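You operate a simulated robot arm through the tools that you are given. There is no shell and no other tool. Be economical: measure what you need, move in short steps, check, and stop when the job is done.

Carry out the task below with a simulated two-armed robot. There is one attempt and no reset: what you move stays moved.

Task
Take the rag from the top of the window table and lay it out flat on the top of the ledger table.

It is judged by the outcome, as a careful person would: the job done as asked, and still so three seconds after it is handed in. It fails if anything else is knocked over, pushed out of place, dropped, spilled or broken.

Robot
Two 7-joint arms with two-finger parallel grippers on one trunk, on a base that drives. Base frame: it is fixed to the floor where the robot stands at the start and does not move with it; the origin is under the middle of the robot, x ahead of it, y to its left, z up; the surface under the hand at the start is at about z = 740. Lengths are in mm, angles in degrees, forces in N, time in s.
The left shoulder is at the start at [70, 134, 1026], the right one opposite. With the tool pointing down near the work surface each hand reaches from about 200 to 660 mm from the robot's upright axis, wherever it stands, measured 20 degrees to its own side. Places, roughly: top of the ledger table [0, -1900, 700]. Payload 1.57 kg a hand.
The TCP of each hand is the grasp point between the finger pads, 30 mm short of the fingertips. In the tool frame z runs along the fingers and y along their closing line. The gripper opens to 80 mm. The fingers are 17 mm wide and 12 mm thick; the gripper's body (40 by 82 mm) begins 80 mm behind the TCP.
Orientation is that of the tool frame in the base frame, as [roll, pitch, yaw] about the fixed x, y, z axes, in that order (R = Rz(yaw) Ry(pitch) Rx(roll)). With the fingers straight down and closing along the base's y, the tool's x points along the base's -x, its y along +y and its z along -z.

Tools
- The arms move only by the tool step_arm. It takes "left_rows", "right_rows" or both (then of equal length, played together; a hand with none holds still); each is one flat list of numbers, 6 for each row, row after row: the shift along the tool's x, y, z in m, then the turn, a rotation vector about the tool's x, y, z in degrees. In form: [tx, ty, tz, wx, wy, wz, tx, ty, tz, wx, wy, wz, ...]. A call has 1 to 8 rows; each row shifts and turns the commanded pose from where the row before left it, along the tool's axes as they then stand. "left_claw" and "right_claw" are, for a hand that has rows, the closure in counts, from 0 (fully open) to 255 (shut), set as the call begins (left out, the last holds). A row lasts 0.2 s, in which the tool goes at most 50 mm and 8.6 degrees; a call with a longer step from one row to the next is refused whole, and so is a gripper value outside its range. A pose out of reach is approached as far as the arm can. The call stops where the force on the tool passes 40 N (or 10 N more than at its start, if that is more) or the arm is blocked; 0.2 s more then pass. The fingers move at their own pace (about 153 mm/s each) and stop on an object; they squeeze with about 42 N. The grip force told is the motor's: it shows also when the fingers shut on nothing. Time passes only in rows, and 0.2 s behind the last, so rows that do not move let the fingers close. The reply holds the time, the measured pose of the TCP, the force on the tool along the base axes, the opening and the grip force, in the units named above and with some noise, with the torque about the TCP (base axes, N m) and any sound that the robot's microphone picked up.
- Cameras (640 x 400 px; columns grow to the right, rows downward): "scene" is now at [120.8, 36.7, 1236.4]; the picture's right is [0.45, -0.89, 0.00], its down [-0.65, -0.33, -0.68] and it looks along [0.61, 0.31, -0.73] (base axes); focal length 281 px, centre (320, 200). "left" rides on the left gripper at [72, 7, -122] in its tool frame; the picture's right is [-0.09, 1.00, 0.00], its down [-0.84, -0.08, -0.54] and it looks along [-0.54, -0.05, 0.84] (tool axes); focal length 238 px, centre (320, 200). "right" rides on the right gripper at [72, -7, -122] in its tool frame; the picture's right is [0.09, 1.00, 0.00], its down [-0.84, 0.08, -0.54] and it looks along [-0.54, 0.05, 0.84] (tool axes); focal length 238 px, centre (320, 200). There is no depth. A picture from a camera that has moved, and an enlarged one, comes with that camera's place and axes in the base frame and with its lens.
- get_image(camera): a new picture of that camera. It takes no simulated time.
- slide_trunk(by): slides the trunk up (or, below 0, down) by that many mm; the arms and the scene camera ride with it, the base frame stays. It gives what a move gives, with no picture.
- steer(legs): drives the robot by 1 to 6 legs, each [ahead, left, turn to the left] in mm, mm and degrees, along the robot's own axes; the way and the turn of a leg run together, so that a leg with both is an arc; at most 1500 mm and 180 degrees a leg. The arms and the cameras ride along, it lands a little off, and it stops where it bumps. It gives what a move gives.
- turn_head(pan, tilt): turns the head with the scene camera to pan (to the left, within 86 degrees either way) and tilt (down, from -29 to 69), counted from straight ahead of the robot. It gives what a move gives.
- close_up(camera, box): a new picture of the part [left, top, right, bottom] of that camera's present view, enlarged. It takes no simulated time.
- hand_in(): hands the job in; it is judged then, once.

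Work in short steps. Places have to be worked out from the pictures, the camera data and where the tool is seen: move nearer, look again, correct. Check each grasp and each placing, and mend what went wrong. You have 120 turns and 88 pictures in all, those below and enlarged ones among them. Open the grippers and draw the arms clear of the work before you hand the job in, unless the task says otherwise; then end with one line.

The tools are called after ">>>" by a JSON object that holds its "op" and its "data". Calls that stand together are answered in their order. step_arm: Moves the arms, as the interface text tells. Its arguments: {"type":"object","properties":{"left_rows":{"type":"array","items":{"type":"number"}},"left_claw":{"type":"number"},"right_rows":{"type":"array","items":{"type":"number"}},"right_claw":{"type":"number"}},"required":[]} The other tools are called the same way: slide_trunk (by) slides the trunk up or down; steer (legs) drives the base; turn_head (pan, tilt) turns the head that bears the scene camera; get_image (camera) takes a picture; close_up (camera, box) takes an enlarged picture of a part of a camera's view; hand_in () hands the job in.

At the start:

```text
clock: 0.0
left_tool_pos: [421.7, 336.2, 926.4]
left_orientation: [180.0, 0.0, 179.9]
left_force: [0.6, 0.3, 0.1]
left_torque: [-0.01, 0.01, 0.01]
left_width: 79.9
left_grip_force: 0.1
right_tool_pos: [419.6, -66.6, 881.0]
right_orientation: [-180.0, 0.0, 179.9]
right_force: [-0.1, 0.4, -0.2]
right_torque: [-0.01, -0.01, 0.0]
right_width: 80.1
right_grip_force: 0.0
trunk travel left (down, up): [-600.0, 340.0]
robot x, y, heading: [0.0, -0.6, 0.0]
head pan, tilt: [26.5, 46.9]
```

scene: 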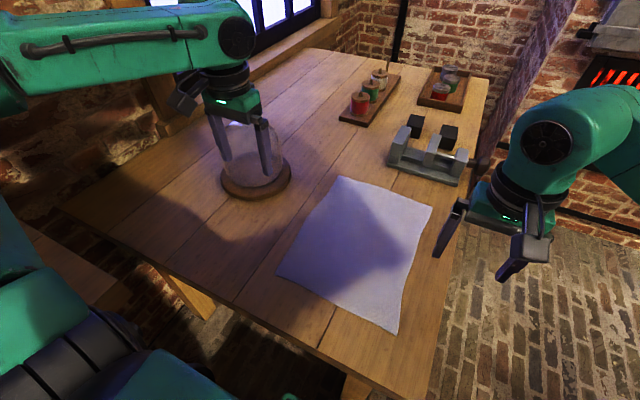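
right: 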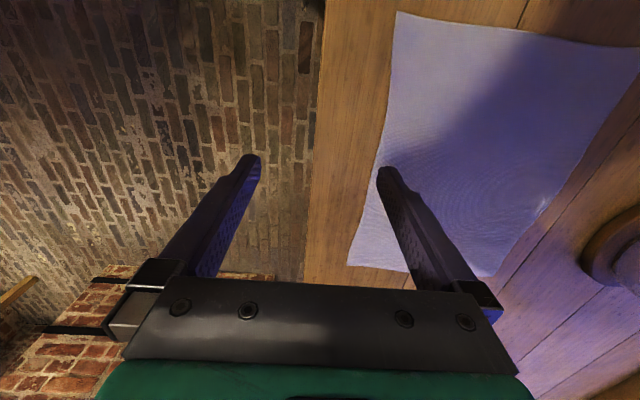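
left: 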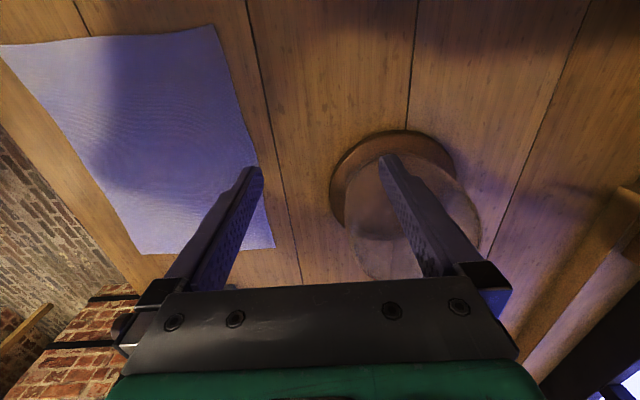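

I place the rag at about x 320–635, y 0–238 on the table (z≈740), with the glass cloche near [523, 429]. Before handling it, I'll look toward the ledger table on the right.

>>> {"op": "turn_head", "data": {"pan": -80, "tilt": 25}}

>>> {"op": "get_image", "data": {"camera": "scene"}}

```text
clock: 1.8
left_tool_pos: [421.8, 336.7, 927.0]
left_orientation: [-180.0, 0.0, -180.0]
left_force: [-0.1, -0.8, 0.2]
left_torque: [0.0, 0.02, -0.01]
left_width: 80.2
left_grip_force: 0.1
right_tool_pos: [419.4, -67.3, 881.9]
right_orientation: [-179.9, -0.1, 180.0]
right_force: [-0.1, 0.0, 0.3]
right_torque: [-0.03, 0.01, 0.0]
right_width: 80.0
right_grip_force: 0.1
trunk travel left (down, up): [-600.0, 340.0]
robot x, y, heading: [1.6, 0.9, -0.0]
head pan, tilt: [-80.0, 25.0]
```

```text
84 pictures are left
camera scene: at [65.6, -89.7, 1269.6], right [-0.98, -0.17, 0.0], down [-0.07, 0.42, -0.91], along [0.16, -0.89, -0.42], focal length 281 px, centre (320, 200)
```

scene: 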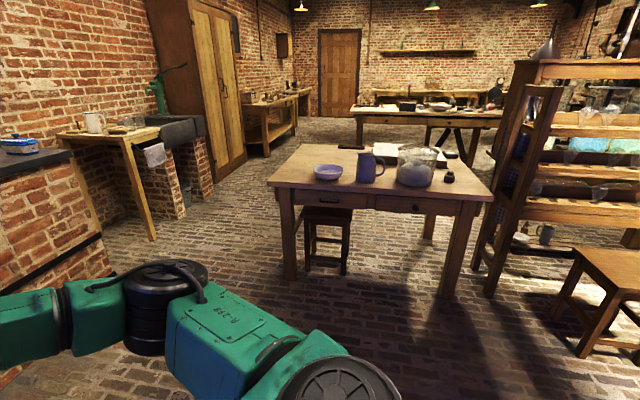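

The ledger table (bowl, jug, jar) spans roughly x −535..600, y −1440..−2350, with its clear area probably on the x-positive side. I'll move both hands above the rag's near corners and look back at the rag.

>>> {"op": "step_arm", "data": {"left_rows": [0.0217, -0.0304, 0.0143, 0, 0, 0, 0.0217, -0.0304, 0.0143, 0, 0, 0, 0.0217, -0.0304, 0.0143, 0, 0, 0, 0.0217, -0.0304, 0.0143, 0, 0, 0], "right_rows": [0.0211, 0.0206, 0.003, 0, 0, 0, 0.0211, 0.0206, 0.003, 0, 0, 0, 0.0211, 0.0206, 0.003, 0, 0, 0, 0.0211, 0.0206, 0.003, 0, 0, 0], "left_claw": 90, "right_claw": 90}}

>>> {"op": "turn_head", "data": {"pan": 15, "tilt": 60}}

>>> {"op": "get_image", "data": {"camera": "scene"}}

>>> {"op": "get_image", "data": {"camera": "left"}}

>>> {"op": "get_image", "data": {"camera": "right"}}

```text
clock: 2.8
left_tool_pos: [333.9, 216.0, 869.8]
left_orientation: [-180.0, 0.1, 180.0]
left_force: [0.2, 0.0, -0.4]
left_torque: [0.02, -0.02, 0.0]
left_width: 51.7
left_grip_force: 0.0
right_tool_pos: [334.1, 16.5, 868.0]
right_orientation: [180.0, 0.0, 180.0]
right_force: [-0.1, -0.2, 0.0]
right_torque: [-0.03, 0.01, 0.0]
right_width: 51.6
right_grip_force: 0.0
trunk travel left (down, up): [-600.0, 340.0]
robot x, y, heading: [-1.2, 2.2, -0.1]
head pan, tilt: [-80.0, 25.0]
```

```text
clock: 4.5
left_tool_pos: [335.3, 215.5, 870.1]
left_orientation: [-180.0, -0.1, 179.9]
left_force: [0.1, -0.5, -0.3]
left_torque: [0.03, 0.03, 0.01]
left_width: 52.0
left_grip_force: 0.0
right_tool_pos: [335.6, 15.5, 868.4]
right_orientation: [-179.9, 0.0, 180.0]
right_force: [0.3, -0.3, 0.4]
right_torque: [-0.01, -0.03, 0.05]
right_width: 51.7
right_grip_force: 0.1
trunk travel left (down, up): [-600.0, 340.0]
robot x, y, heading: [-2.2, 1.2, -0.1]
head pan, tilt: [15.0, 60.0]
```

```text
83 pictures are left
camera scene: at [113.9, 18.3, 1219.6], right [0.26, -0.97, 0.0], down [-0.84, -0.22, -0.5], along [0.48, 0.13, -0.87], focal length 281 px, centre (320, 200)
```

scene: 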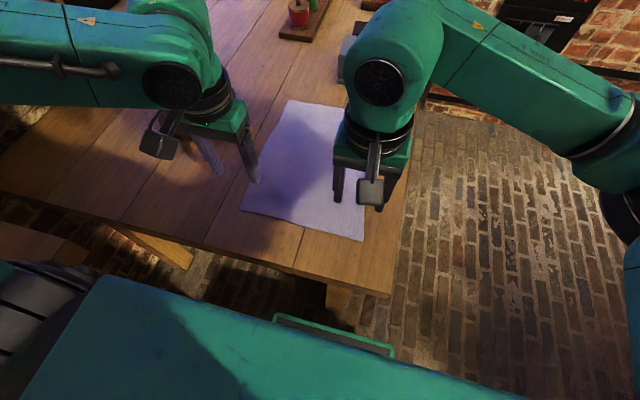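

```text
82 pictures are left
camera left: at [264.3, 221.7, 991.1], right [0.09, 1.0, 0.0], down [0.84, -0.08, 0.54], along [0.54, -0.05, -0.84], focal length 238 px, centre (320, 200)
```

left: 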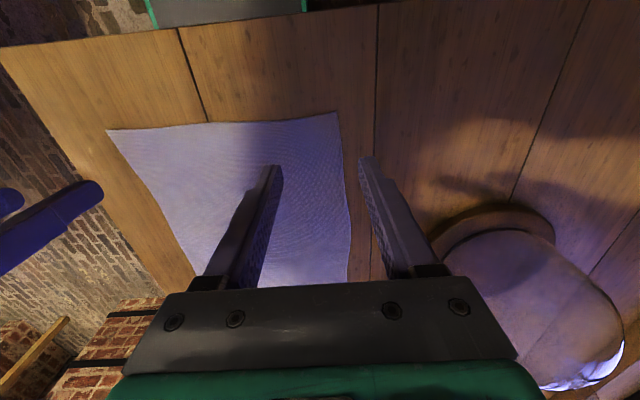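

```text
81 pictures are left
camera right: at [265.0, 9.0, 989.2], right [-0.09, 1.0, 0.0], down [0.84, 0.08, 0.54], along [0.54, 0.05, -0.84], focal length 238 px, centre (320, 200)
```

right: 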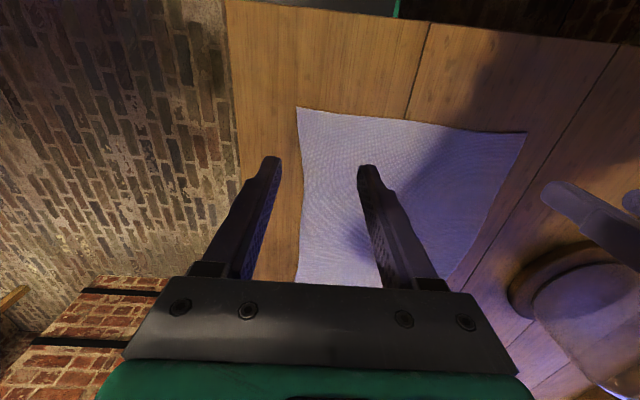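

Both hand cameras put the near corners at about [318, −8] and [321, 234]. I shift each hand inward so that both its fingers are over cloth, and descend to just above the table.

>>> {"op": "step_arm", "data": {"left_rows": [0, -0.0112, 0.0, 0, 0, 0, 0, -0.0113, 0.03, 0, 0, 0, 0, 0, 0.03, 0, 0, 0, 0, 0, 0.03, 0, 0, 0], "right_rows": [0, 0.009, 0.0, 0, 0, 0, 0, 0.0085, 0.03, 0, 0, 0, 0, 0, 0.03, 0, 0, 0, 0, 0, 0.03, 0, 0, 0]}}

>>> {"op": "get_image", "data": {"camera": "left"}}

>>> {"op": "get_image", "data": {"camera": "right"}}

```text
clock: 5.5
left_tool_pos: [340.0, 192.5, 779.3]
left_orientation: [-179.9, -0.2, 180.0]
left_force: [0.3, 0.5, 0.3]
left_torque: [0.03, 0.01, 0.02]
left_width: 51.8
left_grip_force: 0.0
left hand out of reach, approached as far as the arm can: row 4
right_tool_pos: [335.9, 33.1, 779.5]
right_orientation: [-180.0, -0.1, 179.9]
right_force: [-0.2, 0.4, -0.3]
right_torque: [-0.01, 0.0, 0.04]
right_width: 51.8
right_grip_force: 0.1
trunk travel left (down, up): [-600.0, 340.0]
robot x, y, heading: [-3.0, 0.2, 0.3]
head pan, tilt: [15.0, 60.0]
```

```text
80 pictures are left
camera left: at [268.7, 198.6, 900.9], right [0.09, 1.0, 0.0], down [0.84, -0.08, 0.54], along [0.54, -0.05, -0.84], focal length 238 px, centre (320, 200)
```

left: 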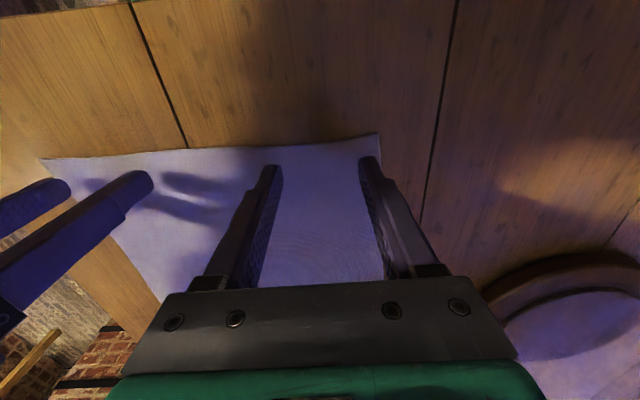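

```text
79 pictures are left
camera right: at [264.9, 26.4, 899.2], right [-0.09, 1.0, 0.0], down [0.84, 0.08, 0.54], along [0.54, 0.05, -0.84], focal length 238 px, centre (320, 200)
```

right: 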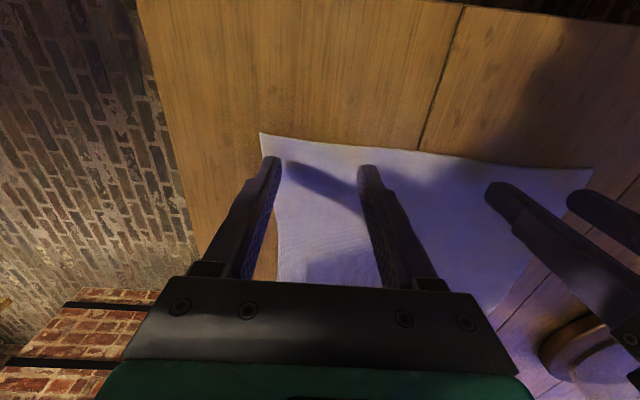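

The left hand is near its inner reach limit. I'll raise the hands a little, back the base 120 mm, and come forward again with the arms.

>>> {"op": "step_arm", "data": {"left_rows": [0, 0, -0.03, 0, 0, 0, 0, 0, -0.03, 0, 0, 0], "right_rows": [0, 0, -0.03, 0, 0, 0, 0, 0, -0.03, 0, 0, 0]}}

>>> {"op": "steer", "data": {"legs": [[-120, 0, 0]]}}

```text
clock: 6.2
left_tool_pos: [338.6, 191.9, 840.3]
left_orientation: [-179.9, 0.0, -179.9]
left_force: [0.3, 0.6, -0.7]
left_torque: [0.0, -0.02, -0.02]
left_width: 51.6
left_grip_force: 0.1
right_tool_pos: [333.8, 33.8, 838.1]
right_orientation: [-179.9, 0.0, -179.9]
right_force: [0.3, -0.1, 0.1]
right_torque: [-0.02, -0.04, 0.02]
right_width: 51.6
right_grip_force: 0.0
trunk travel left (down, up): [-600.0, 340.0]
robot x, y, heading: [1.0, 3.7, -0.0]
head pan, tilt: [15.0, 60.0]
```

```text
clock: 7.4
left_tool_pos: [218.9, 192.8, 839.4]
left_orientation: [-180.0, 0.0, -179.9]
left_force: [-0.4, -0.7, 0.2]
left_torque: [0.0, 0.0, -0.01]
left_width: 51.9
left_grip_force: 0.1
right_tool_pos: [215.8, 33.4, 837.7]
right_orientation: [180.0, 0.0, -180.0]
right_force: [-0.3, 0.6, 0.6]
right_torque: [0.0, 0.0, 0.0]
right_width: 51.6
right_grip_force: 0.0
trunk travel left (down, up): [-600.0, 340.0]
robot x, y, heading: [-120.3, -1.1, 0.1]
head pan, tilt: [15.0, 60.0]
```

The base is back 120 mm. Bring both hands forward over the near edge (x≈337) and down to z≈778.

>>> {"op": "step_arm", "data": {"left_rows": [-0.0394, 0, 0, 0, 0, 0, -0.0394, 0, 0, 0, 0, 0, -0.0394, 0, 0, 0, 0, 0, 0, 0, 0.031, 0, 0, 0, 0, 0, 0.03, 0, 0, 0], "right_rows": [-0.0404, 0, 0, 0, 0, 0, -0.0404, 0, 0, 0, 0, 0, -0.0404, 0, 0, 0, 0, 0, 0, 0, 0.03, 0, 0, 0, 0, 0, 0.03, 0, 0, 0]}}

>>> {"op": "get_image", "data": {"camera": "left"}}

>>> {"op": "get_image", "data": {"camera": "right"}}

```text
clock: 8.6
left_tool_pos: [336.8, 192.1, 778.4]
left_orientation: [-180.0, -0.1, 180.0]
left_force: [0.8, -0.7, -0.1]
left_torque: [-0.04, 0.01, -0.01]
left_width: 51.7
left_grip_force: 0.1
right_tool_pos: [336.6, 31.2, 778.5]
right_orientation: [-180.0, 0.0, 180.0]
right_force: [-0.1, 0.1, 0.5]
right_torque: [0.02, 0.03, 0.02]
right_width: 52.0
right_grip_force: 0.1
trunk travel left (down, up): [-600.0, 340.0]
robot x, y, heading: [-121.4, -0.3, -0.1]
head pan, tilt: [15.0, 60.0]
```

```text
78 pictures are left
camera left: at [266.1, 199.3, 899.1], right [0.09, 1.0, 0.0], down [0.84, -0.08, 0.54], along [0.54, -0.05, -0.84], focal length 238 px, centre (320, 200)
```

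left: 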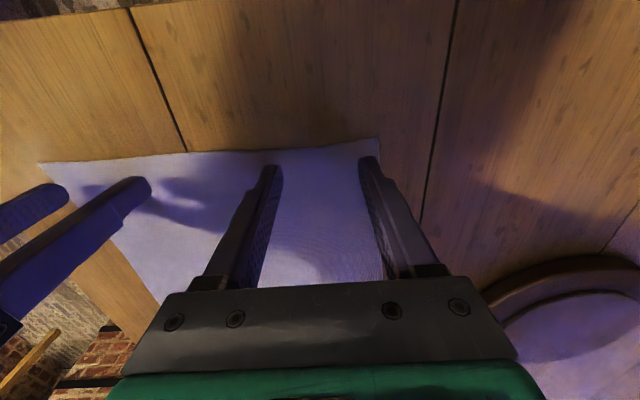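

```text
77 pictures are left
camera right: at [265.9, 25.1, 899.3], right [-0.09, 1.0, 0.0], down [0.84, 0.08, 0.54], along [0.54, 0.05, -0.84], focal length 238 px, centre (320, 200)
```

right: 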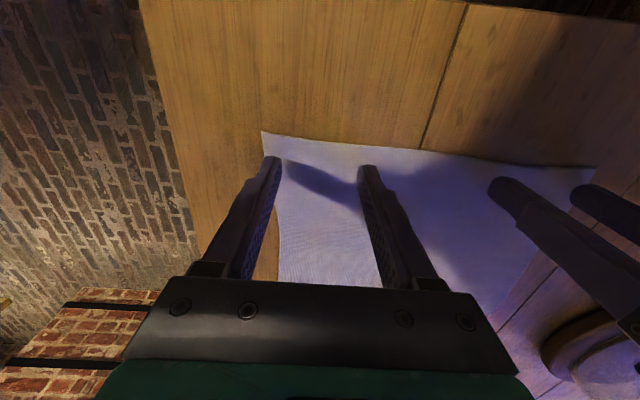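

Both hands' fingertips are nearly over the cloth near its edge, still slightly above it. I'll lower them gently to touch.

>>> {"op": "step_arm", "data": {"left_rows": [0, 0, 0.003, 0, 0, 0, 0, 0, 0.003, 0, 0, 0, 0, 0, 0.002, 0, 0, 0, 0, 0, 0.001, 0, 0, 0], "right_rows": [0, 0.005, 0.003, 0, 0, 0, 0, 0, 0.003, 0, 0, 0, 0, 0, 0.002, 0, 0, 0, 0, 0, 0.001, 0, 0, 0]}}

```text
clock: 9.6
left_tool_pos: [336.3, 192.3, 772.3]
left_orientation: [-180.0, 0.3, 179.9]
left_force: [0.7, 2.0, 10.4]
left_torque: [0.06, -0.03, -0.04]
left_width: 52.0
left_grip_force: 0.0
right_tool_pos: [335.9, 36.8, 771.5]
right_orientation: [-180.0, 0.2, -179.9]
right_force: [3.4, -1.1, 11.9]
right_torque: [-0.27, -0.06, 0.06]
right_width: 51.8
right_grip_force: 0.0
trunk travel left (down, up): [-600.0, 340.0]
robot x, y, heading: [-119.0, 2.9, 0.2]
head pan, tilt: [15.0, 60.0]
```

Both hands press the table with about 10 N. Now close both grippers to pinch folds of cloth.

>>> {"op": "step_arm", "data": {"left_rows": [0, 0, 0, 0, 0, 0, 0, 0, 0, 0, 0, 0, 0, 0, 0, 0, 0, 0], "right_rows": [0, 0, 0, 0, 0, 0, 0, 0, 0, 0, 0, 0, 0, 0, 0, 0, 0, 0], "left_claw": 255, "right_claw": 255}}

>>> {"op": "step_arm", "data": {"left_rows": [0, 0, -0.02, 0, 0, 0, 0, 0, -0.02, 0, 0, 0], "right_rows": [0, 0, -0.02, 0, 0, 0, 0, 0, -0.02, 0, 0, 0]}}

>>> {"op": "get_image", "data": {"camera": "left"}}

>>> {"op": "get_image", "data": {"camera": "right"}}

```text
clock: 10.4
left_tool_pos: [334.8, 190.6, 771.4]
left_orientation: [-180.0, 0.3, -179.9]
left_force: [0.8, -8.5, 10.9]
left_torque: [-0.29, -0.04, 0.03]
left_width: 2.6
left_grip_force: 24.1
right_tool_pos: [333.5, 37.7, 771.6]
right_orientation: [179.8, 0.3, -179.9]
right_force: [0.0, 7.2, 13.4]
right_torque: [0.14, 0.01, 0.01]
right_width: 2.4
right_grip_force: 24.1
trunk travel left (down, up): [-600.0, 340.0]
robot x, y, heading: [-122.1, -3.3, 0.1]
head pan, tilt: [15.0, 60.0]
```

```text
clock: 11.0
left_tool_pos: [335.6, 191.6, 810.3]
left_orientation: [180.0, 0.0, 179.9]
left_force: [1.1, -10.9, 0.3]
left_torque: [-0.34, -0.01, 0.0]
left_width: 2.9
left_grip_force: 24.2
right_tool_pos: [334.2, 37.2, 809.0]
right_orientation: [180.0, 0.0, -180.0]
right_force: [0.3, 11.2, 0.9]
right_torque: [0.35, -0.04, 0.03]
right_width: 2.1
right_grip_force: 23.7
trunk travel left (down, up): [-600.0, 340.0]
robot x, y, heading: [-116.1, -2.4, 0.0]
head pan, tilt: [15.0, 60.0]
```

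```text
76 pictures are left
camera left: at [264.1, 198.9, 931.0], right [0.09, 1.0, 0.0], down [0.84, -0.08, 0.54], along [0.54, -0.05, -0.84], focal length 238 px, centre (320, 200)
```

left: 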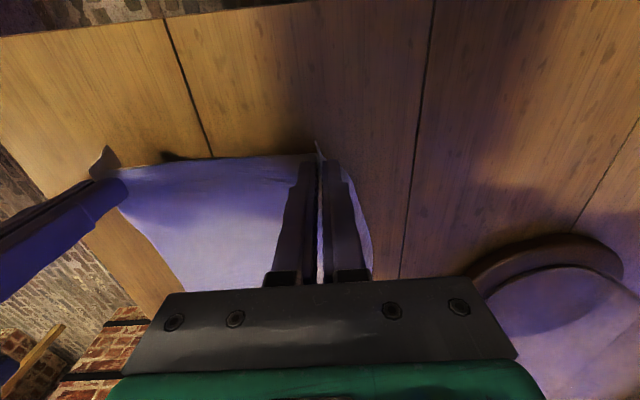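

```text
75 pictures are left
camera right: at [263.9, 30.9, 930.5], right [-0.09, 1.0, 0.0], down [0.84, 0.08, 0.54], along [0.54, 0.05, -0.84], focal length 238 px, centre (320, 200)
```

right: 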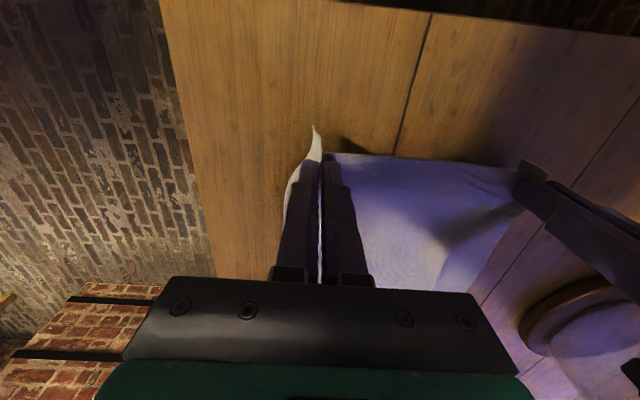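

Both grips hold, and the cloth is taut between the hands (≈11 N). I'll bring each hand in 5 mm to slacken it, lift 160 mm, then raise the trunk.

>>> {"op": "step_arm", "data": {"left_rows": [0, -0.005, -0.03, 0, 0, 0, 0, 0, -0.04, 0, 0, 0, 0, 0, -0.045, 0, 0, 0, 0, 0, -0.045, 0, 0, 0], "right_rows": [0, 0.005, -0.03, 0, 0, 0, 0, 0, -0.04, 0, 0, 0, 0, 0, -0.045, 0, 0, 0, 0, 0, -0.045, 0, 0, 0]}}

>>> {"op": "slide_trunk", "data": {"by": 200}}

>>> {"op": "get_image", "data": {"camera": "scene"}}

>>> {"op": "get_image", "data": {"camera": "left"}}

```text
clock: 12.0
left_tool_pos: [335.1, 187.5, 970.2]
left_orientation: [-180.0, 0.2, 179.9]
left_force: [-0.2, 1.1, 0.2]
left_torque: [0.02, -0.03, -0.04]
left_width: 2.9
left_grip_force: 23.6
right_tool_pos: [334.9, 42.6, 970.1]
right_orientation: [179.9, 0.1, 180.0]
right_force: [-0.5, 0.5, 0.1]
right_torque: [-0.03, 0.02, 0.02]
right_width: 2.1
right_grip_force: 23.8
trunk travel left (down, up): [-600.0, 340.0]
robot x, y, heading: [-118.0, 0.9, -0.1]
head pan, tilt: [15.0, 60.0]
```

```text
clock: 14.2
left_tool_pos: [336.9, 187.0, 1169.0]
left_orientation: [180.0, 0.0, -179.9]
left_force: [0.0, 0.4, 0.2]
left_torque: [-0.01, -0.02, 0.0]
left_width: 2.9
left_grip_force: 24.6
right_tool_pos: [337.3, 43.1, 1168.5]
right_orientation: [179.9, 0.0, -180.0]
right_force: [-0.9, -0.4, -0.7]
right_torque: [-0.01, 0.01, 0.01]
right_width: 2.3
right_grip_force: 24.0
trunk travel left (down, up): [-800.0, 140.0]
robot x, y, heading: [-118.7, 2.6, 0.2]
head pan, tilt: [15.0, 60.0]
```

```text
74 pictures are left
camera scene: at [-5.9, 18.3, 1419.5], right [0.26, -0.97, 0.0], down [-0.84, -0.22, -0.5], along [0.48, 0.13, -0.87], focal length 281 px, centre (320, 200)
```

scene: 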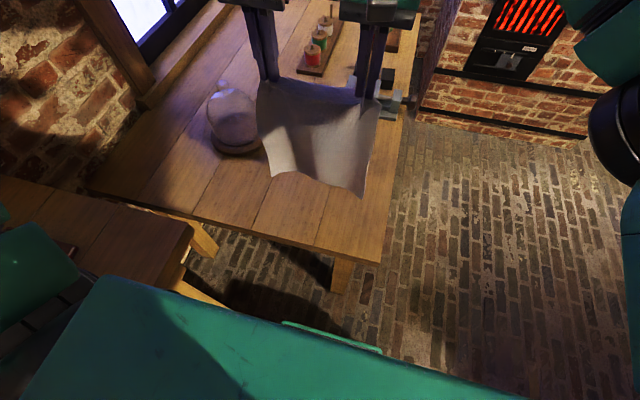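

```text
73 pictures are left
camera left: at [265.9, 194.2, 1290.7], right [0.09, 1.0, 0.0], down [0.84, -0.08, 0.54], along [0.54, -0.05, -0.84], focal length 238 px, centre (320, 200)
```

left: 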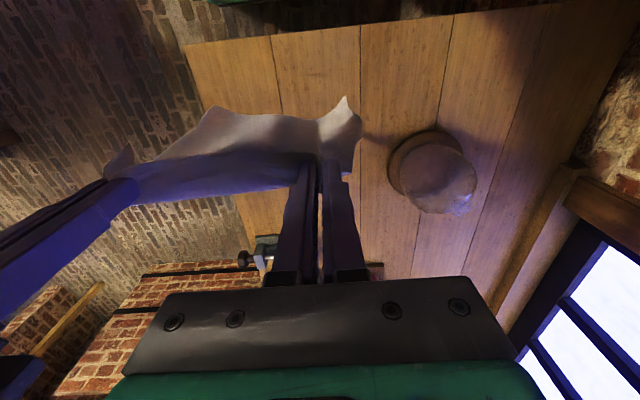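

The rag hangs free from both hands, and nothing else moved. I'll shift right away from the table, then turn right to face the ledger table and look.

>>> {"op": "steer", "data": {"legs": [[0, -600, 0], [0, 0, -60]]}}

>>> {"op": "turn_head", "data": {"pan": 0, "tilt": 25}}

>>> {"op": "get_image", "data": {"camera": "scene"}}

```text
clock: 20.2
left_tool_pos: [271.8, -902.1, 1169.7]
left_orientation: [-180.0, 0.0, 120.0]
left_force: [0.3, 0.4, 0.1]
left_torque: [0.04, 0.04, 0.04]
left_width: 2.7
left_grip_force: 25.0
right_tool_pos: [145.3, -974.3, 1168.5]
right_orientation: [-180.0, 0.0, 119.9]
right_force: [-0.4, 0.2, -0.1]
right_torque: [0.02, 0.01, 0.0]
right_width: 2.0
right_grip_force: 23.8
trunk travel left (down, up): [-800.0, 140.0]
robot x, y, heading: [-115.4, -598.1, -59.9]
head pan, tilt: [15.0, 60.0]
```

```text
clock: 21.2
left_tool_pos: [270.9, -901.4, 1170.5]
left_orientation: [180.0, 0.0, 119.9]
left_force: [-0.4, 0.2, 0.1]
left_torque: [0.01, 0.0, 0.04]
left_width: 2.7
left_grip_force: 24.1
right_tool_pos: [147.0, -974.7, 1169.6]
right_orientation: [-180.0, 0.0, 120.0]
right_force: [0.3, -0.4, -0.2]
right_torque: [0.04, 0.01, 0.0]
right_width: 2.4
right_grip_force: 23.9
trunk travel left (down, up): [-800.0, 140.0]
robot x, y, heading: [-120.1, -596.7, -60.0]
head pan, tilt: [0.0, 25.0]
```

```text
72 pictures are left
camera scene: at [-48.6, -721.9, 1469.6], right [-0.87, -0.5, 0.0], down [-0.21, 0.37, -0.91], along [0.45, -0.78, -0.42], focal length 281 px, centre (320, 200)
```

scene: 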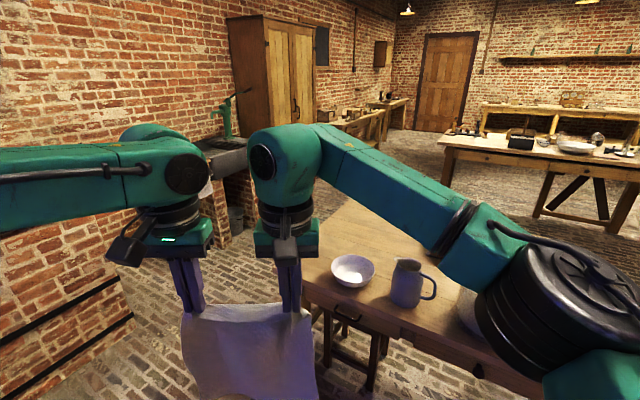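

The aisle left of the ledger table is clear (x≈600–1650). I'll drive to its end, turning to face the table from there.

>>> {"op": "steer", "data": {"legs": [[822, 818, 0], [0, 0, -120]]}}

>>> {"op": "turn_head", "data": {"pan": 60, "tilt": 30}}

>>> {"op": "get_image", "data": {"camera": "scene"}}

```text
clock: 32.1
left_tool_pos: [539.3, -1092.3, 1170.3]
left_orientation: [-180.0, 0.1, 0.1]
left_force: [-0.1, -0.7, -0.1]
left_torque: [0.0, -0.02, 0.03]
left_width: 3.0
left_grip_force: 23.8
right_tool_pos: [538.0, -946.9, 1168.8]
right_orientation: [-180.0, 0.1, 0.1]
right_force: [0.4, -0.7, -0.1]
right_torque: [0.02, 0.05, 0.03]
right_width: 1.9
right_grip_force: 23.6
trunk travel left (down, up): [-800.0, 140.0]
robot x, y, heading: [991.4, -905.0, -179.8]
head pan, tilt: [0.0, 25.0]
```

```text
clock: 33.4
left_tool_pos: [538.9, -1092.1, 1169.7]
left_orientation: [-180.0, 0.0, 0.1]
left_force: [0.3, -0.5, 0.4]
left_torque: [-0.01, 0.01, 0.05]
left_width: 2.7
left_grip_force: 23.6
right_tool_pos: [538.5, -946.7, 1168.6]
right_orientation: [180.0, -0.1, 0.1]
right_force: [1.0, 0.2, -1.2]
right_torque: [-0.03, -0.01, 0.0]
right_width: 2.4
right_grip_force: 23.8
trunk travel left (down, up): [-800.0, 140.0]
robot x, y, heading: [994.7, -902.1, -180.1]
head pan, tilt: [60.0, 30.0]
```

```text
71 pictures are left
camera scene: at [899.6, -981.3, 1461.7], right [-0.87, 0.5, 0.0], down [0.25, 0.43, -0.87], along [-0.43, -0.75, -0.5], focal length 281 px, centre (320, 200)
```

scene: 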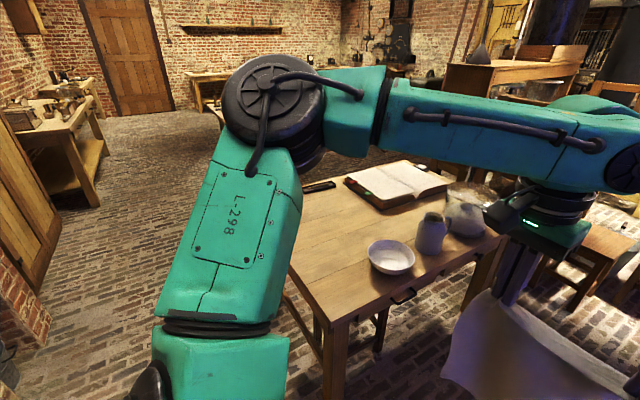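

Now clear: the table spans x≈−560..600, y≈−1440..−2300, with the bowl near [285, −1560], open ledger at x<0 and a pen case at y≈−2260. The area x 30–580, y −1700..−2200 is free. I'll strafe left to line up with y≈−1950 and look.

>>> {"op": "steer", "data": {"legs": [[0, 1045, 0]]}}

>>> {"op": "turn_head", "data": {"pan": 0, "tilt": 45}}

>>> {"op": "get_image", "data": {"camera": "scene"}}

```text
clock: 38.7
left_tool_pos: [542.3, -2129.1, 1169.9]
left_orientation: [180.0, 0.0, 0.2]
left_force: [0.0, 0.3, 0.7]
left_torque: [-0.01, 0.04, 0.01]
left_width: 3.0
left_grip_force: 24.0
right_tool_pos: [541.1, -1984.3, 1169.4]
right_orientation: [179.9, 0.0, 0.2]
right_force: [0.4, 0.2, -0.2]
right_torque: [-0.01, -0.01, 0.02]
right_width: 2.4
right_grip_force: 24.0
trunk travel left (down, up): [-800.0, 140.0]
robot x, y, heading: [997.8, -1939.4, -179.9]
head pan, tilt: [60.0, 30.0]
```

```text
clock: 40.0
left_tool_pos: [542.2, -2128.8, 1169.5]
left_orientation: [-180.0, 0.0, 0.2]
left_force: [-0.4, -0.6, -0.1]
left_torque: [0.01, 0.01, 0.01]
left_width: 2.9
left_grip_force: 23.9
right_tool_pos: [541.4, -1984.9, 1169.9]
right_orientation: [-180.0, -0.1, 0.2]
right_force: [0.1, 0.1, 0.2]
right_torque: [-0.03, 0.03, 0.05]
right_width: 2.3
right_grip_force: 23.9
trunk travel left (down, up): [-800.0, 140.0]
robot x, y, heading: [998.1, -1940.8, -179.8]
head pan, tilt: [0.0, 45.0]
```

```text
70 pictures are left
camera scene: at [866.3, -1940.2, 1439.1], right [0.0, 1.0, 0.0], down [0.71, 0.0, -0.71], along [-0.71, 0.0, -0.71], focal length 281 px, centre (320, 200)
```

scene: 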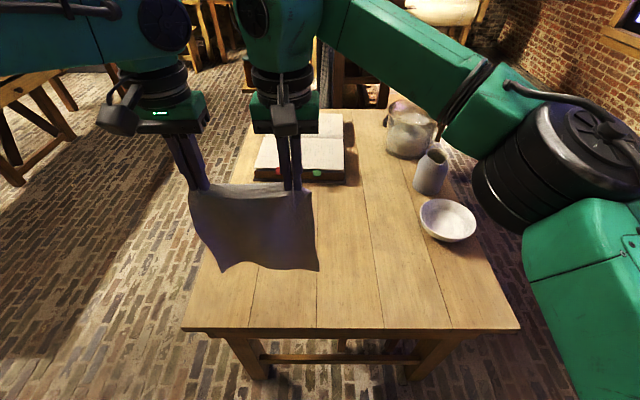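

The clear patch is confirmed (table edge x≈594, ledger x<50, bowl y>−1640). I'll shift right 90 mm, move ahead 135 mm, then extend the hands forward over the far side of the patch.

>>> {"op": "steer", "data": {"legs": [[0, -90, 0], [135, 0, 0]]}}

>>> {"op": "step_arm", "data": {"left_rows": [-0.03, 0, 0, 0, 0, 0, -0.035, 0, 0, 0, 0, 0, -0.035, 0, 0, 0, 0, 0, -0.03, 0, 0, 0, 0, 0, -0.02, 0, 0, 0, 0, 0], "right_rows": [-0.03, 0, 0, 0, 0, 0, -0.035, 0, 0, 0, 0, 0, -0.035, 0, 0, 0, 0, 0, -0.03, 0, 0, 0, 0, 0, -0.02, 0, 0, 0, 0, 0]}}

>>> {"op": "get_image", "data": {"camera": "scene"}}

>>> {"op": "get_image", "data": {"camera": "right"}}

```text
clock: 42.0
left_tool_pos: [409.5, -2038.8, 1171.3]
left_orientation: [-180.0, 0.1, 0.2]
left_force: [0.4, 0.3, 1.2]
left_torque: [-0.02, 0.02, 0.02]
left_width: 3.0
left_grip_force: 23.7
right_tool_pos: [408.7, -1893.5, 1170.1]
right_orientation: [179.9, 0.2, 0.2]
right_force: [0.1, 0.3, -0.7]
right_torque: [0.01, 0.0, 0.04]
right_width: 2.1
right_grip_force: 23.2
trunk travel left (down, up): [-800.0, 140.0]
robot x, y, heading: [865.1, -1850.1, -179.9]
head pan, tilt: [0.0, 45.0]
```

```text
clock: 43.2
left_tool_pos: [315.1, -2056.9, 1158.6]
left_orientation: [-179.4, -0.1, 0.0]
left_force: [0.5, 38.3, -1.9]
left_torque: [1.15, -0.04, 0.03]
left_width: 3.9
left_grip_force: 25.0
left hand out of reach, approached as far as the arm can: row 3, 4, 5
right_tool_pos: [325.7, -1883.6, 1152.6]
right_orientation: [179.5, 0.0, 0.7]
right_force: [-1.5, -37.8, 0.6]
right_torque: [-1.08, 0.03, 0.15]
right_width: 2.6
right_grip_force: 24.1
right hand out of reach, approached as far as the arm can: row 3, 4, 5
trunk travel left (down, up): [-800.0, 140.0]
robot x, y, heading: [864.2, -1854.9, -179.8]
head pan, tilt: [0.0, 45.0]
```

```text
69 pictures are left
camera scene: at [731.2, -1851.3, 1439.0], right [0.0, 1.0, 0.0], down [0.71, 0.0, -0.71], along [-0.71, 0.0, -0.71], focal length 281 px, centre (320, 200)
```

scene: 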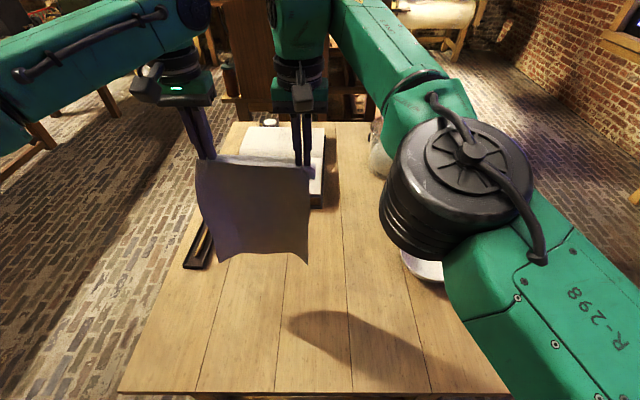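

```text
68 pictures are left
camera right: at [398.0, -1875.4, 1274.5], right [0.1, -0.99, 0.01], down [-0.84, -0.08, 0.54], along [-0.54, -0.06, -0.84], focal length 238 px, centre (320, 200)
```

right: 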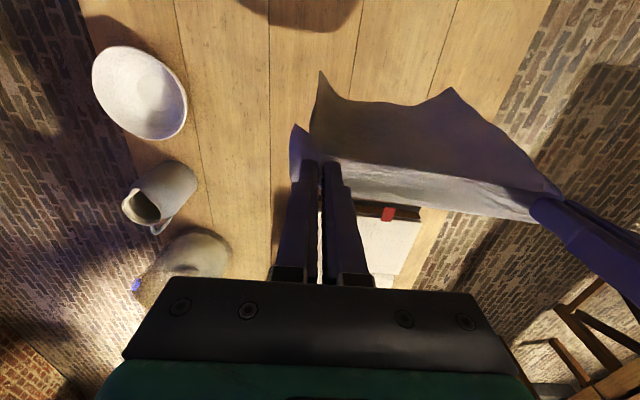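

The arms ran out of forward reach at this height and spread the hands (38 N). I'll immediately retract 80 mm to relieve the tension, then use a higher trunk with lower hands.

>>> {"op": "step_arm", "data": {"left_rows": [0.04, 0, 0, 0, 0, 0, 0.04, 0, 0, 0, 0, 0, 0.03, 0, 0, 0, 0, 0], "right_rows": [0.04, 0, 0, 0, 0, 0, 0.04, 0, 0, 0, 0, 0, 0.03, 0, 0, 0, 0, 0]}}

```text
clock: 44.0
left_tool_pos: [426.1, -2059.9, 1159.4]
left_orientation: [-179.9, 0.3, 0.3]
left_force: [1.1, 27.1, -1.5]
left_torque: [0.82, 0.02, 0.04]
left_width: 4.4
left_grip_force: 25.4
right_tool_pos: [435.7, -1881.5, 1154.6]
right_orientation: [179.8, 0.3, 0.2]
right_force: [-0.2, -28.0, 1.4]
right_torque: [-0.82, 0.01, 0.12]
right_width: 2.3
right_grip_force: 23.6
trunk travel left (down, up): [-800.0, 140.0]
robot x, y, heading: [860.7, -1851.3, -179.6]
head pan, tilt: [0.0, 45.0]
```

Retracted; still 27 N between hands at 178 mm spacing. I'll bring each hand in 9 mm and align them.

>>> {"op": "step_arm", "data": {"left_rows": [0.005, -0.009, 0.002, 0, 0, 0, 0, 0, 0, 0, 0, 0], "right_rows": [-0.005, 0.009, -0.003, 0, 0, 0, 0, 0, 0, 0, 0, 0]}}

>>> {"op": "slide_trunk", "data": {"by": 138}}

>>> {"op": "get_image", "data": {"camera": "scene"}}

>>> {"op": "get_image", "data": {"camera": "left"}}

>>> {"op": "get_image", "data": {"camera": "right"}}

```text
clock: 44.6
left_tool_pos: [430.8, -2052.4, 1156.7]
left_orientation: [179.9, 0.0, 0.3]
left_force: [-0.6, 0.2, 0.3]
left_torque: [0.05, 0.02, 0.03]
left_width: 2.5
left_grip_force: 23.5
right_tool_pos: [428.8, -1887.8, 1155.4]
right_orientation: [-179.8, -0.1, 0.1]
right_force: [1.3, -0.9, -0.5]
right_torque: [-0.01, -0.02, 0.02]
right_width: 1.9
right_grip_force: 23.6
trunk travel left (down, up): [-800.0, 140.0]
robot x, y, heading: [865.5, -1849.7, -179.8]
head pan, tilt: [0.0, 45.0]
```

```text
clock: 46.3
left_tool_pos: [430.4, -2051.8, 1293.5]
left_orientation: [180.0, -0.1, 0.2]
left_force: [0.4, -0.4, -0.5]
left_torque: [0.02, -0.01, 0.01]
left_width: 2.7
left_grip_force: 23.8
right_tool_pos: [429.6, -1889.3, 1294.6]
right_orientation: [-179.9, -0.1, 0.2]
right_force: [0.7, 0.0, -0.4]
right_torque: [0.01, 0.02, 0.0]
right_width: 1.8
right_grip_force: 23.9
trunk travel left (down, up): [-938.0, 2.0]
robot x, y, heading: [867.0, -1848.1, -179.8]
head pan, tilt: [0.0, 45.0]
```

```text
67 pictures are left
camera scene: at [731.6, -1851.0, 1577.0], right [0.0, 1.0, 0.0], down [0.71, 0.0, -0.71], along [-0.71, 0.0, -0.71], focal length 281 px, centre (320, 200)
```

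scene: 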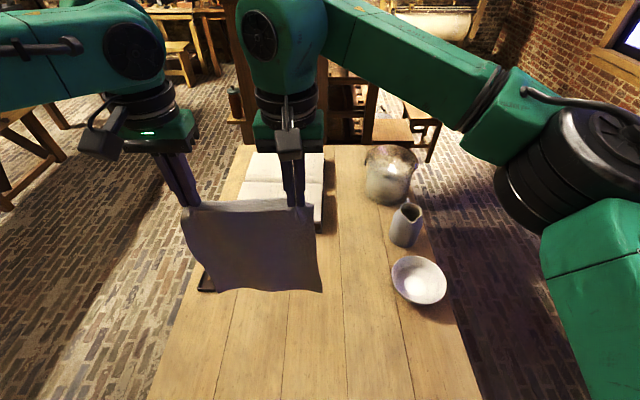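

```text
66 pictures are left
camera left: at [503.2, -2057.7, 1415.9], right [-0.09, -1.0, 0.0], down [-0.84, 0.07, 0.54], along [-0.54, 0.05, -0.84], focal length 238 px, centre (320, 200)
```

left: 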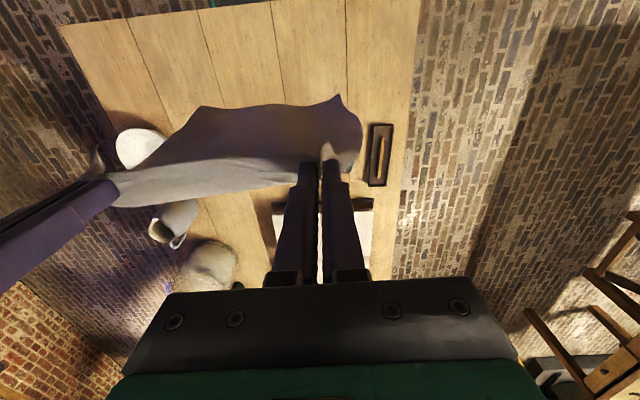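

```text
65 pictures are left
camera right: at [502.3, -1882.8, 1415.3], right [0.1, -1.0, 0.0], down [-0.84, -0.08, 0.54], along [-0.54, -0.05, -0.84], focal length 238 px, centre (320, 200)
```

right: 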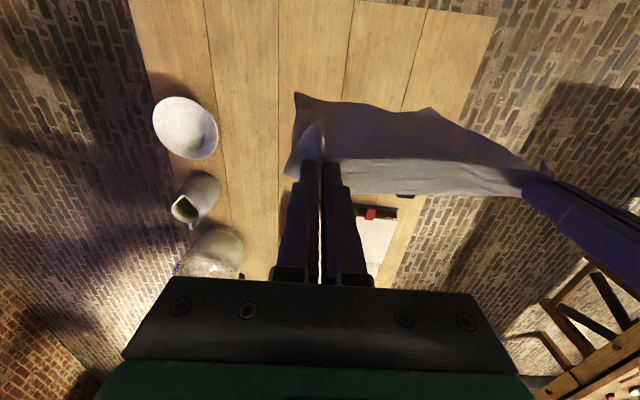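

Grips are sound. I'll lower the hands about 225 mm by arm and shift both 60 mm right, giving clearance from the pen case (y≈−2190) and better arm symmetry.

>>> {"op": "step_arm", "data": {"left_rows": [0, -0.012, 0.045, 0, 0, 0, 0, -0.012, 0.045, 0, 0, 0, 0, -0.012, 0.045, 0, 0, 0, 0, -0.012, 0.045, 0, 0, 0, 0, -0.012, 0.045, 0, 0, 0], "right_rows": [0, -0.012, 0.045, 0, 0, 0, 0, -0.012, 0.045, 0, 0, 0, 0, -0.012, 0.045, 0, 0, 0, 0, -0.012, 0.045, 0, 0, 0, 0, -0.012, 0.045, 0, 0, 0]}}

>>> {"op": "step_arm", "data": {"left_rows": [-0.03, 0, 0, 0, 0, 0, -0.03, 0, 0, 0, 0, 0], "right_rows": [-0.03, 0, 0, 0, 0, 0, -0.03, 0, 0, 0, 0, 0]}}

```text
clock: 47.5
left_tool_pos: [428.6, -1989.9, 1069.3]
left_orientation: [-180.0, -0.1, 0.3]
left_force: [-0.8, 1.3, 0.2]
left_torque: [0.0, -0.02, 0.01]
left_width: 2.4
left_grip_force: 23.7
right_tool_pos: [427.2, -1829.3, 1068.1]
right_orientation: [179.9, 0.0, 0.3]
right_force: [0.4, -0.1, 0.3]
right_torque: [-0.01, -0.03, 0.01]
right_width: 1.9
right_grip_force: 23.4
trunk travel left (down, up): [-938.0, 2.0]
robot x, y, heading: [865.4, -1846.9, -179.6]
head pan, tilt: [0.0, 45.0]
```

```text
clock: 48.1
left_tool_pos: [381.5, -2002.0, 1080.6]
left_orientation: [-179.5, 0.1, 0.2]
left_force: [-2.3, 14.5, -2.3]
left_torque: [0.48, 0.05, 0.07]
left_width: 2.6
left_grip_force: 24.1
left hand out of reach, approached as far as the arm can: row 1, 2
right_tool_pos: [367.5, -1832.6, 1068.7]
right_orientation: [179.7, -0.1, 0.3]
right_force: [2.3, -14.6, 0.9]
right_torque: [-0.48, -0.08, 0.05]
right_width: 2.0
right_grip_force: 24.0
trunk travel left (down, up): [-938.0, 2.0]
robot x, y, heading: [864.5, -1848.2, -179.9]
head pan, tilt: [0.0, 45.0]
```

The left arm hits its limit early with fingers straight down. I'll tilt both hands (fingers tipping forward, about 32°), which moves the wrists back and should gain forward reach, and relieve the spread on the left.

>>> {"op": "step_arm", "data": {"left_rows": [0.01, -0.004, 0.004, 0, -8, 0, 0, -0.003, 0.004, 0, -8, 0, 0, 0, 0.004, 0, -8, 0, 0, 0, 0, 0, -8, 0], "right_rows": [0.015, 0, 0, 0, -8, 0, 0, 0, 0, 0, -8, 0, 0, 0, 0, 0, -8, 0, 0, 0, 0, 0, -8, 0]}}

>>> {"op": "get_image", "data": {"camera": "scene"}}

```text
clock: 49.1
left_tool_pos: [394.9, -1997.9, 1069.5]
left_orientation: [-179.9, 32.0, 0.4]
left_force: [-0.5, 9.4, 0.8]
left_torque: [0.21, 0.04, -0.08]
left_width: 2.4
left_grip_force: 23.7
right_tool_pos: [386.0, -1830.2, 1069.9]
right_orientation: [-179.9, 32.2, 0.1]
right_force: [0.5, -7.3, 0.3]
right_torque: [-0.18, 0.0, 0.17]
right_width: 1.8
right_grip_force: 23.5
trunk travel left (down, up): [-938.0, 2.0]
robot x, y, heading: [861.1, -1848.5, -179.8]
head pan, tilt: [0.0, 45.0]
```

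```text
64 pictures are left
camera scene: at [733.8, -1852.0, 1577.3], right [0.0, 1.0, 0.0], down [0.71, 0.0, -0.71], along [-0.71, 0.0, -0.71], focal length 281 px, centre (320, 200)
```

scene: 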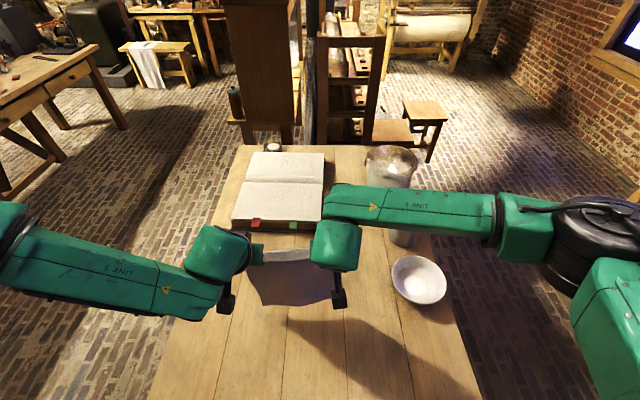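

The tilt worked with both at z≈1070. Now extend forward about 90 mm along base −x.

>>> {"op": "step_arm", "data": {"left_rows": [-0.029, -0.004, 0.0182, 0, 0, 0, -0.0254, 0, 0.0159, 0, 0, 0, -0.0254, 0, 0.0159, 0, 0, 0], "right_rows": [-0.0254, 0, 0.0159, 0, 0, 0, -0.0254, 0, 0.0159, 0, 0, 0, -0.0254, 0, 0.0159, 0, 0, 0]}}

```text
clock: 49.9
left_tool_pos: [308.6, -2003.1, 1078.6]
left_orientation: [-179.9, 32.0, 0.3]
left_force: [-1.7, 13.1, -1.1]
left_torque: [0.34, 0.04, -0.13]
left_width: 2.7
left_grip_force: 23.8
left hand out of reach, approached as far as the arm can: row 3
right_tool_pos: [295.3, -1833.3, 1068.8]
right_orientation: [179.7, 32.1, 0.3]
right_force: [1.3, -11.9, 0.8]
right_torque: [-0.3, -0.04, 0.22]
right_width: 2.0
right_grip_force: 22.9
trunk travel left (down, up): [-938.0, 2.0]
robot x, y, heading: [865.0, -1851.7, -179.7]
head pan, tilt: [0.0, 45.0]
```

Now at x≈300. Tilt a further 16° and extend about 45 mm more, easing the left hand inward.

>>> {"op": "step_arm", "data": {"left_rows": [0, -0.003, 0, 0, -8, 0, 0, -0.003, 0, 0, -8, 0, -0.0134, 0, 0.0203, 0, 0, 0, -0.0167, 0, 0.0183, 0, 0, 0, -0.009, 0, 0.0098, 0, 0, 0], "right_rows": [0, 0, 0, 0, -8, 0, 0, 0, 0, 0, -8, 0, -0.0134, 0, 0.0149, 0, 0, 0, -0.0167, 0, 0.0183, 0, 0, 0, 0, 0, 0, 0, 0, 0]}}

>>> {"op": "get_image", "data": {"camera": "scene"}}

>>> {"op": "get_image", "data": {"camera": "left"}}

```text
clock: 51.1
left_tool_pos: [267.8, -2014.9, 1103.2]
left_orientation: [-179.4, 47.8, 0.0]
left_force: [-4.3, 36.0, -6.9]
left_torque: [0.73, -0.01, -0.71]
left_width: 5.1
left_grip_force: 25.4
left hand out of reach, approached as far as the arm can: row 2, 3, 4, 5
right_tool_pos: [252.3, -1837.6, 1071.9]
right_orientation: [179.2, 48.0, 0.4]
right_force: [4.6, -35.4, 7.1]
right_torque: [-0.78, 0.11, 0.94]
right_width: 2.0
right_grip_force: 23.8
trunk travel left (down, up): [-938.0, 2.0]
robot x, y, heading: [865.0, -1849.8, -179.7]
head pan, tilt: [0.0, 45.0]
```

```text
63 pictures are left
camera scene: at [732.5, -1851.1, 1577.1], right [0.0, 1.0, 0.0], down [0.71, 0.0, -0.71], along [-0.71, 0.0, -0.71], focal length 281 px, centre (320, 200)
```

scene: 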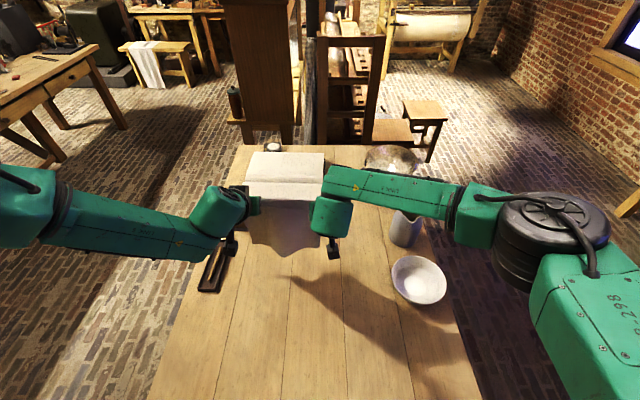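

```text
62 pictures are left
camera left: at [407.1, -2022.9, 1131.3], right [-0.07, -1.0, 0.06], down [-0.16, 0.07, 0.98], along [-0.98, 0.06, -0.16], focal length 238 px, centre (320, 200)
```

left: 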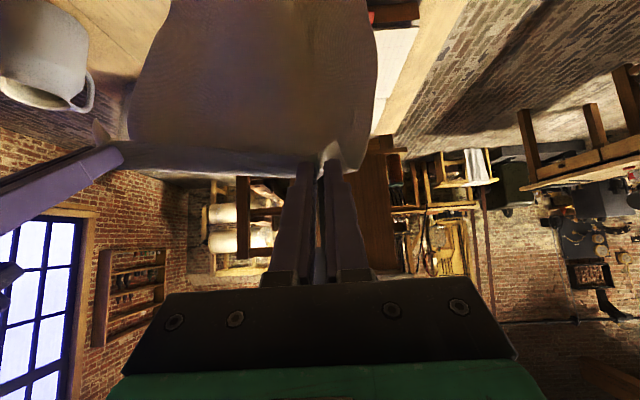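

Spread tension is back to 36 N with the left at its limit. I'll back off slightly: left back, in and down; right back and inward.

>>> {"op": "step_arm", "data": {"left_rows": [0.0266, -0.008, 0.0078, 0, 0, 0, 0.004, 0, -0.004, 0, 0, 0], "right_rows": [0.012, 0.005, -0.0134, 0, 0, 0, 0.004, 0.002, -0.004, 0, 0, 0]}}

```text
clock: 51.7
left_tool_pos: [290.9, -2016.2, 1089.3]
left_orientation: [-179.6, 48.0, 0.2]
left_force: [-3.4, 27.8, -3.0]
left_torque: [0.63, -0.02, -0.56]
left_width: 4.2
left_grip_force: 25.0
left hand out of reach, approached as far as the arm can: row 1
right_tool_pos: [275.1, -1841.7, 1069.8]
right_orientation: [179.6, 48.1, 0.4]
right_force: [4.2, -28.4, 2.2]
right_torque: [-0.53, 0.0, 0.76]
right_width: 2.1
right_grip_force: 23.7
trunk travel left (down, up): [-938.0, 2.0]
robot x, y, heading: [863.6, -1851.8, -179.7]
head pan, tilt: [0.0, 45.0]
```

The left arm is more comfortable higher relative to its shoulder. I'll raise both hands about 80–95 mm (right easing inward), then lower the trunk instead.

>>> {"op": "step_arm", "data": {"left_rows": [-0.0186, 0, -0.0167, 0, 0, 0, -0.0186, -0.004, -0.0167, 0, 0, 0, -0.0193, -0.004, -0.0174, 0, 0, 0], "right_rows": [-0.023, 0.003, -0.0207, 0, 0, 0, -0.023, 0.003, -0.0207, 0, 0, 0, -0.0245, 0, -0.022, 0, 0, 0]}}

```text
clock: 52.5
left_tool_pos: [291.3, -2010.3, 1163.4]
left_orientation: [179.9, 48.0, 0.3]
left_force: [-1.1, 11.7, 1.4]
left_torque: [0.3, 0.03, -0.2]
left_width: 2.7
left_grip_force: 23.9
right_tool_pos: [272.9, -1840.3, 1163.9]
right_orientation: [180.0, 48.0, 0.0]
right_force: [2.3, -11.8, 0.0]
right_torque: [-0.19, -0.04, 0.29]
right_width: 2.0
right_grip_force: 23.6
trunk travel left (down, up): [-938.0, 2.0]
robot x, y, heading: [866.4, -1848.4, -180.0]
head pan, tilt: [0.0, 45.0]
```

No limit at this height. Bring both to x≈250 with the spacing slightly reduced.

>>> {"op": "step_arm", "data": {"left_rows": [-0.0134, -0.004, 0.0149, 0, 0, 0, -0.0134, 0, 0.0149, 0, 0, 0], "right_rows": [-0.0074, 0.004, 0.0082, 0, 0, 0, -0.0074, 0, 0.0082, 0, 0, 0]}}

>>> {"op": "get_image", "data": {"camera": "left"}}

>>> {"op": "get_image", "data": {"camera": "right"}}

```text
clock: 53.1
left_tool_pos: [248.8, -2008.0, 1162.2]
left_orientation: [179.9, 48.0, 0.4]
left_force: [0.3, 0.7, -0.2]
left_torque: [-0.03, -0.01, -0.01]
left_width: 2.3
left_grip_force: 23.3
right_tool_pos: [248.4, -1844.8, 1162.6]
right_orientation: [-179.9, 47.9, 0.2]
right_force: [-0.1, -0.4, 0.2]
right_torque: [-0.01, -0.01, -0.01]
right_width: 1.9
right_grip_force: 23.5
trunk travel left (down, up): [-938.0, 2.0]
robot x, y, heading: [866.9, -1851.4, -179.7]
head pan, tilt: [0.0, 45.0]
```

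```text
61 pictures are left
camera left: at [388.3, -2013.3, 1190.4], right [-0.05, -1.0, 0.07], down [-0.16, 0.08, 0.98], along [-0.99, 0.04, -0.16], focal length 238 px, centre (320, 200)
```

left: 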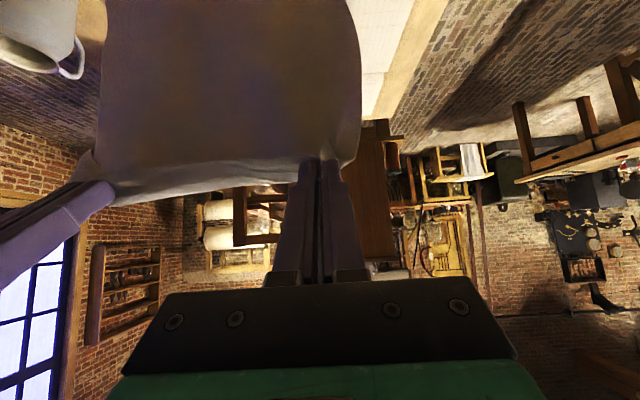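

```text
60 pictures are left
camera right: at [388.9, -1838.3, 1190.9], right [0.06, -1.0, -0.07], down [-0.16, -0.08, 0.98], along [-0.99, -0.05, -0.16], focal length 238 px, centre (320, 200)
```

right: 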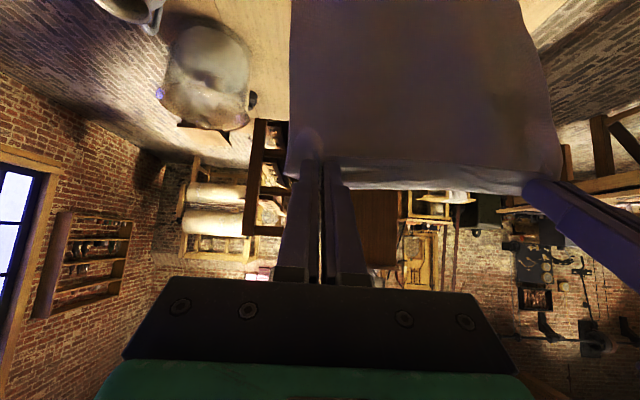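

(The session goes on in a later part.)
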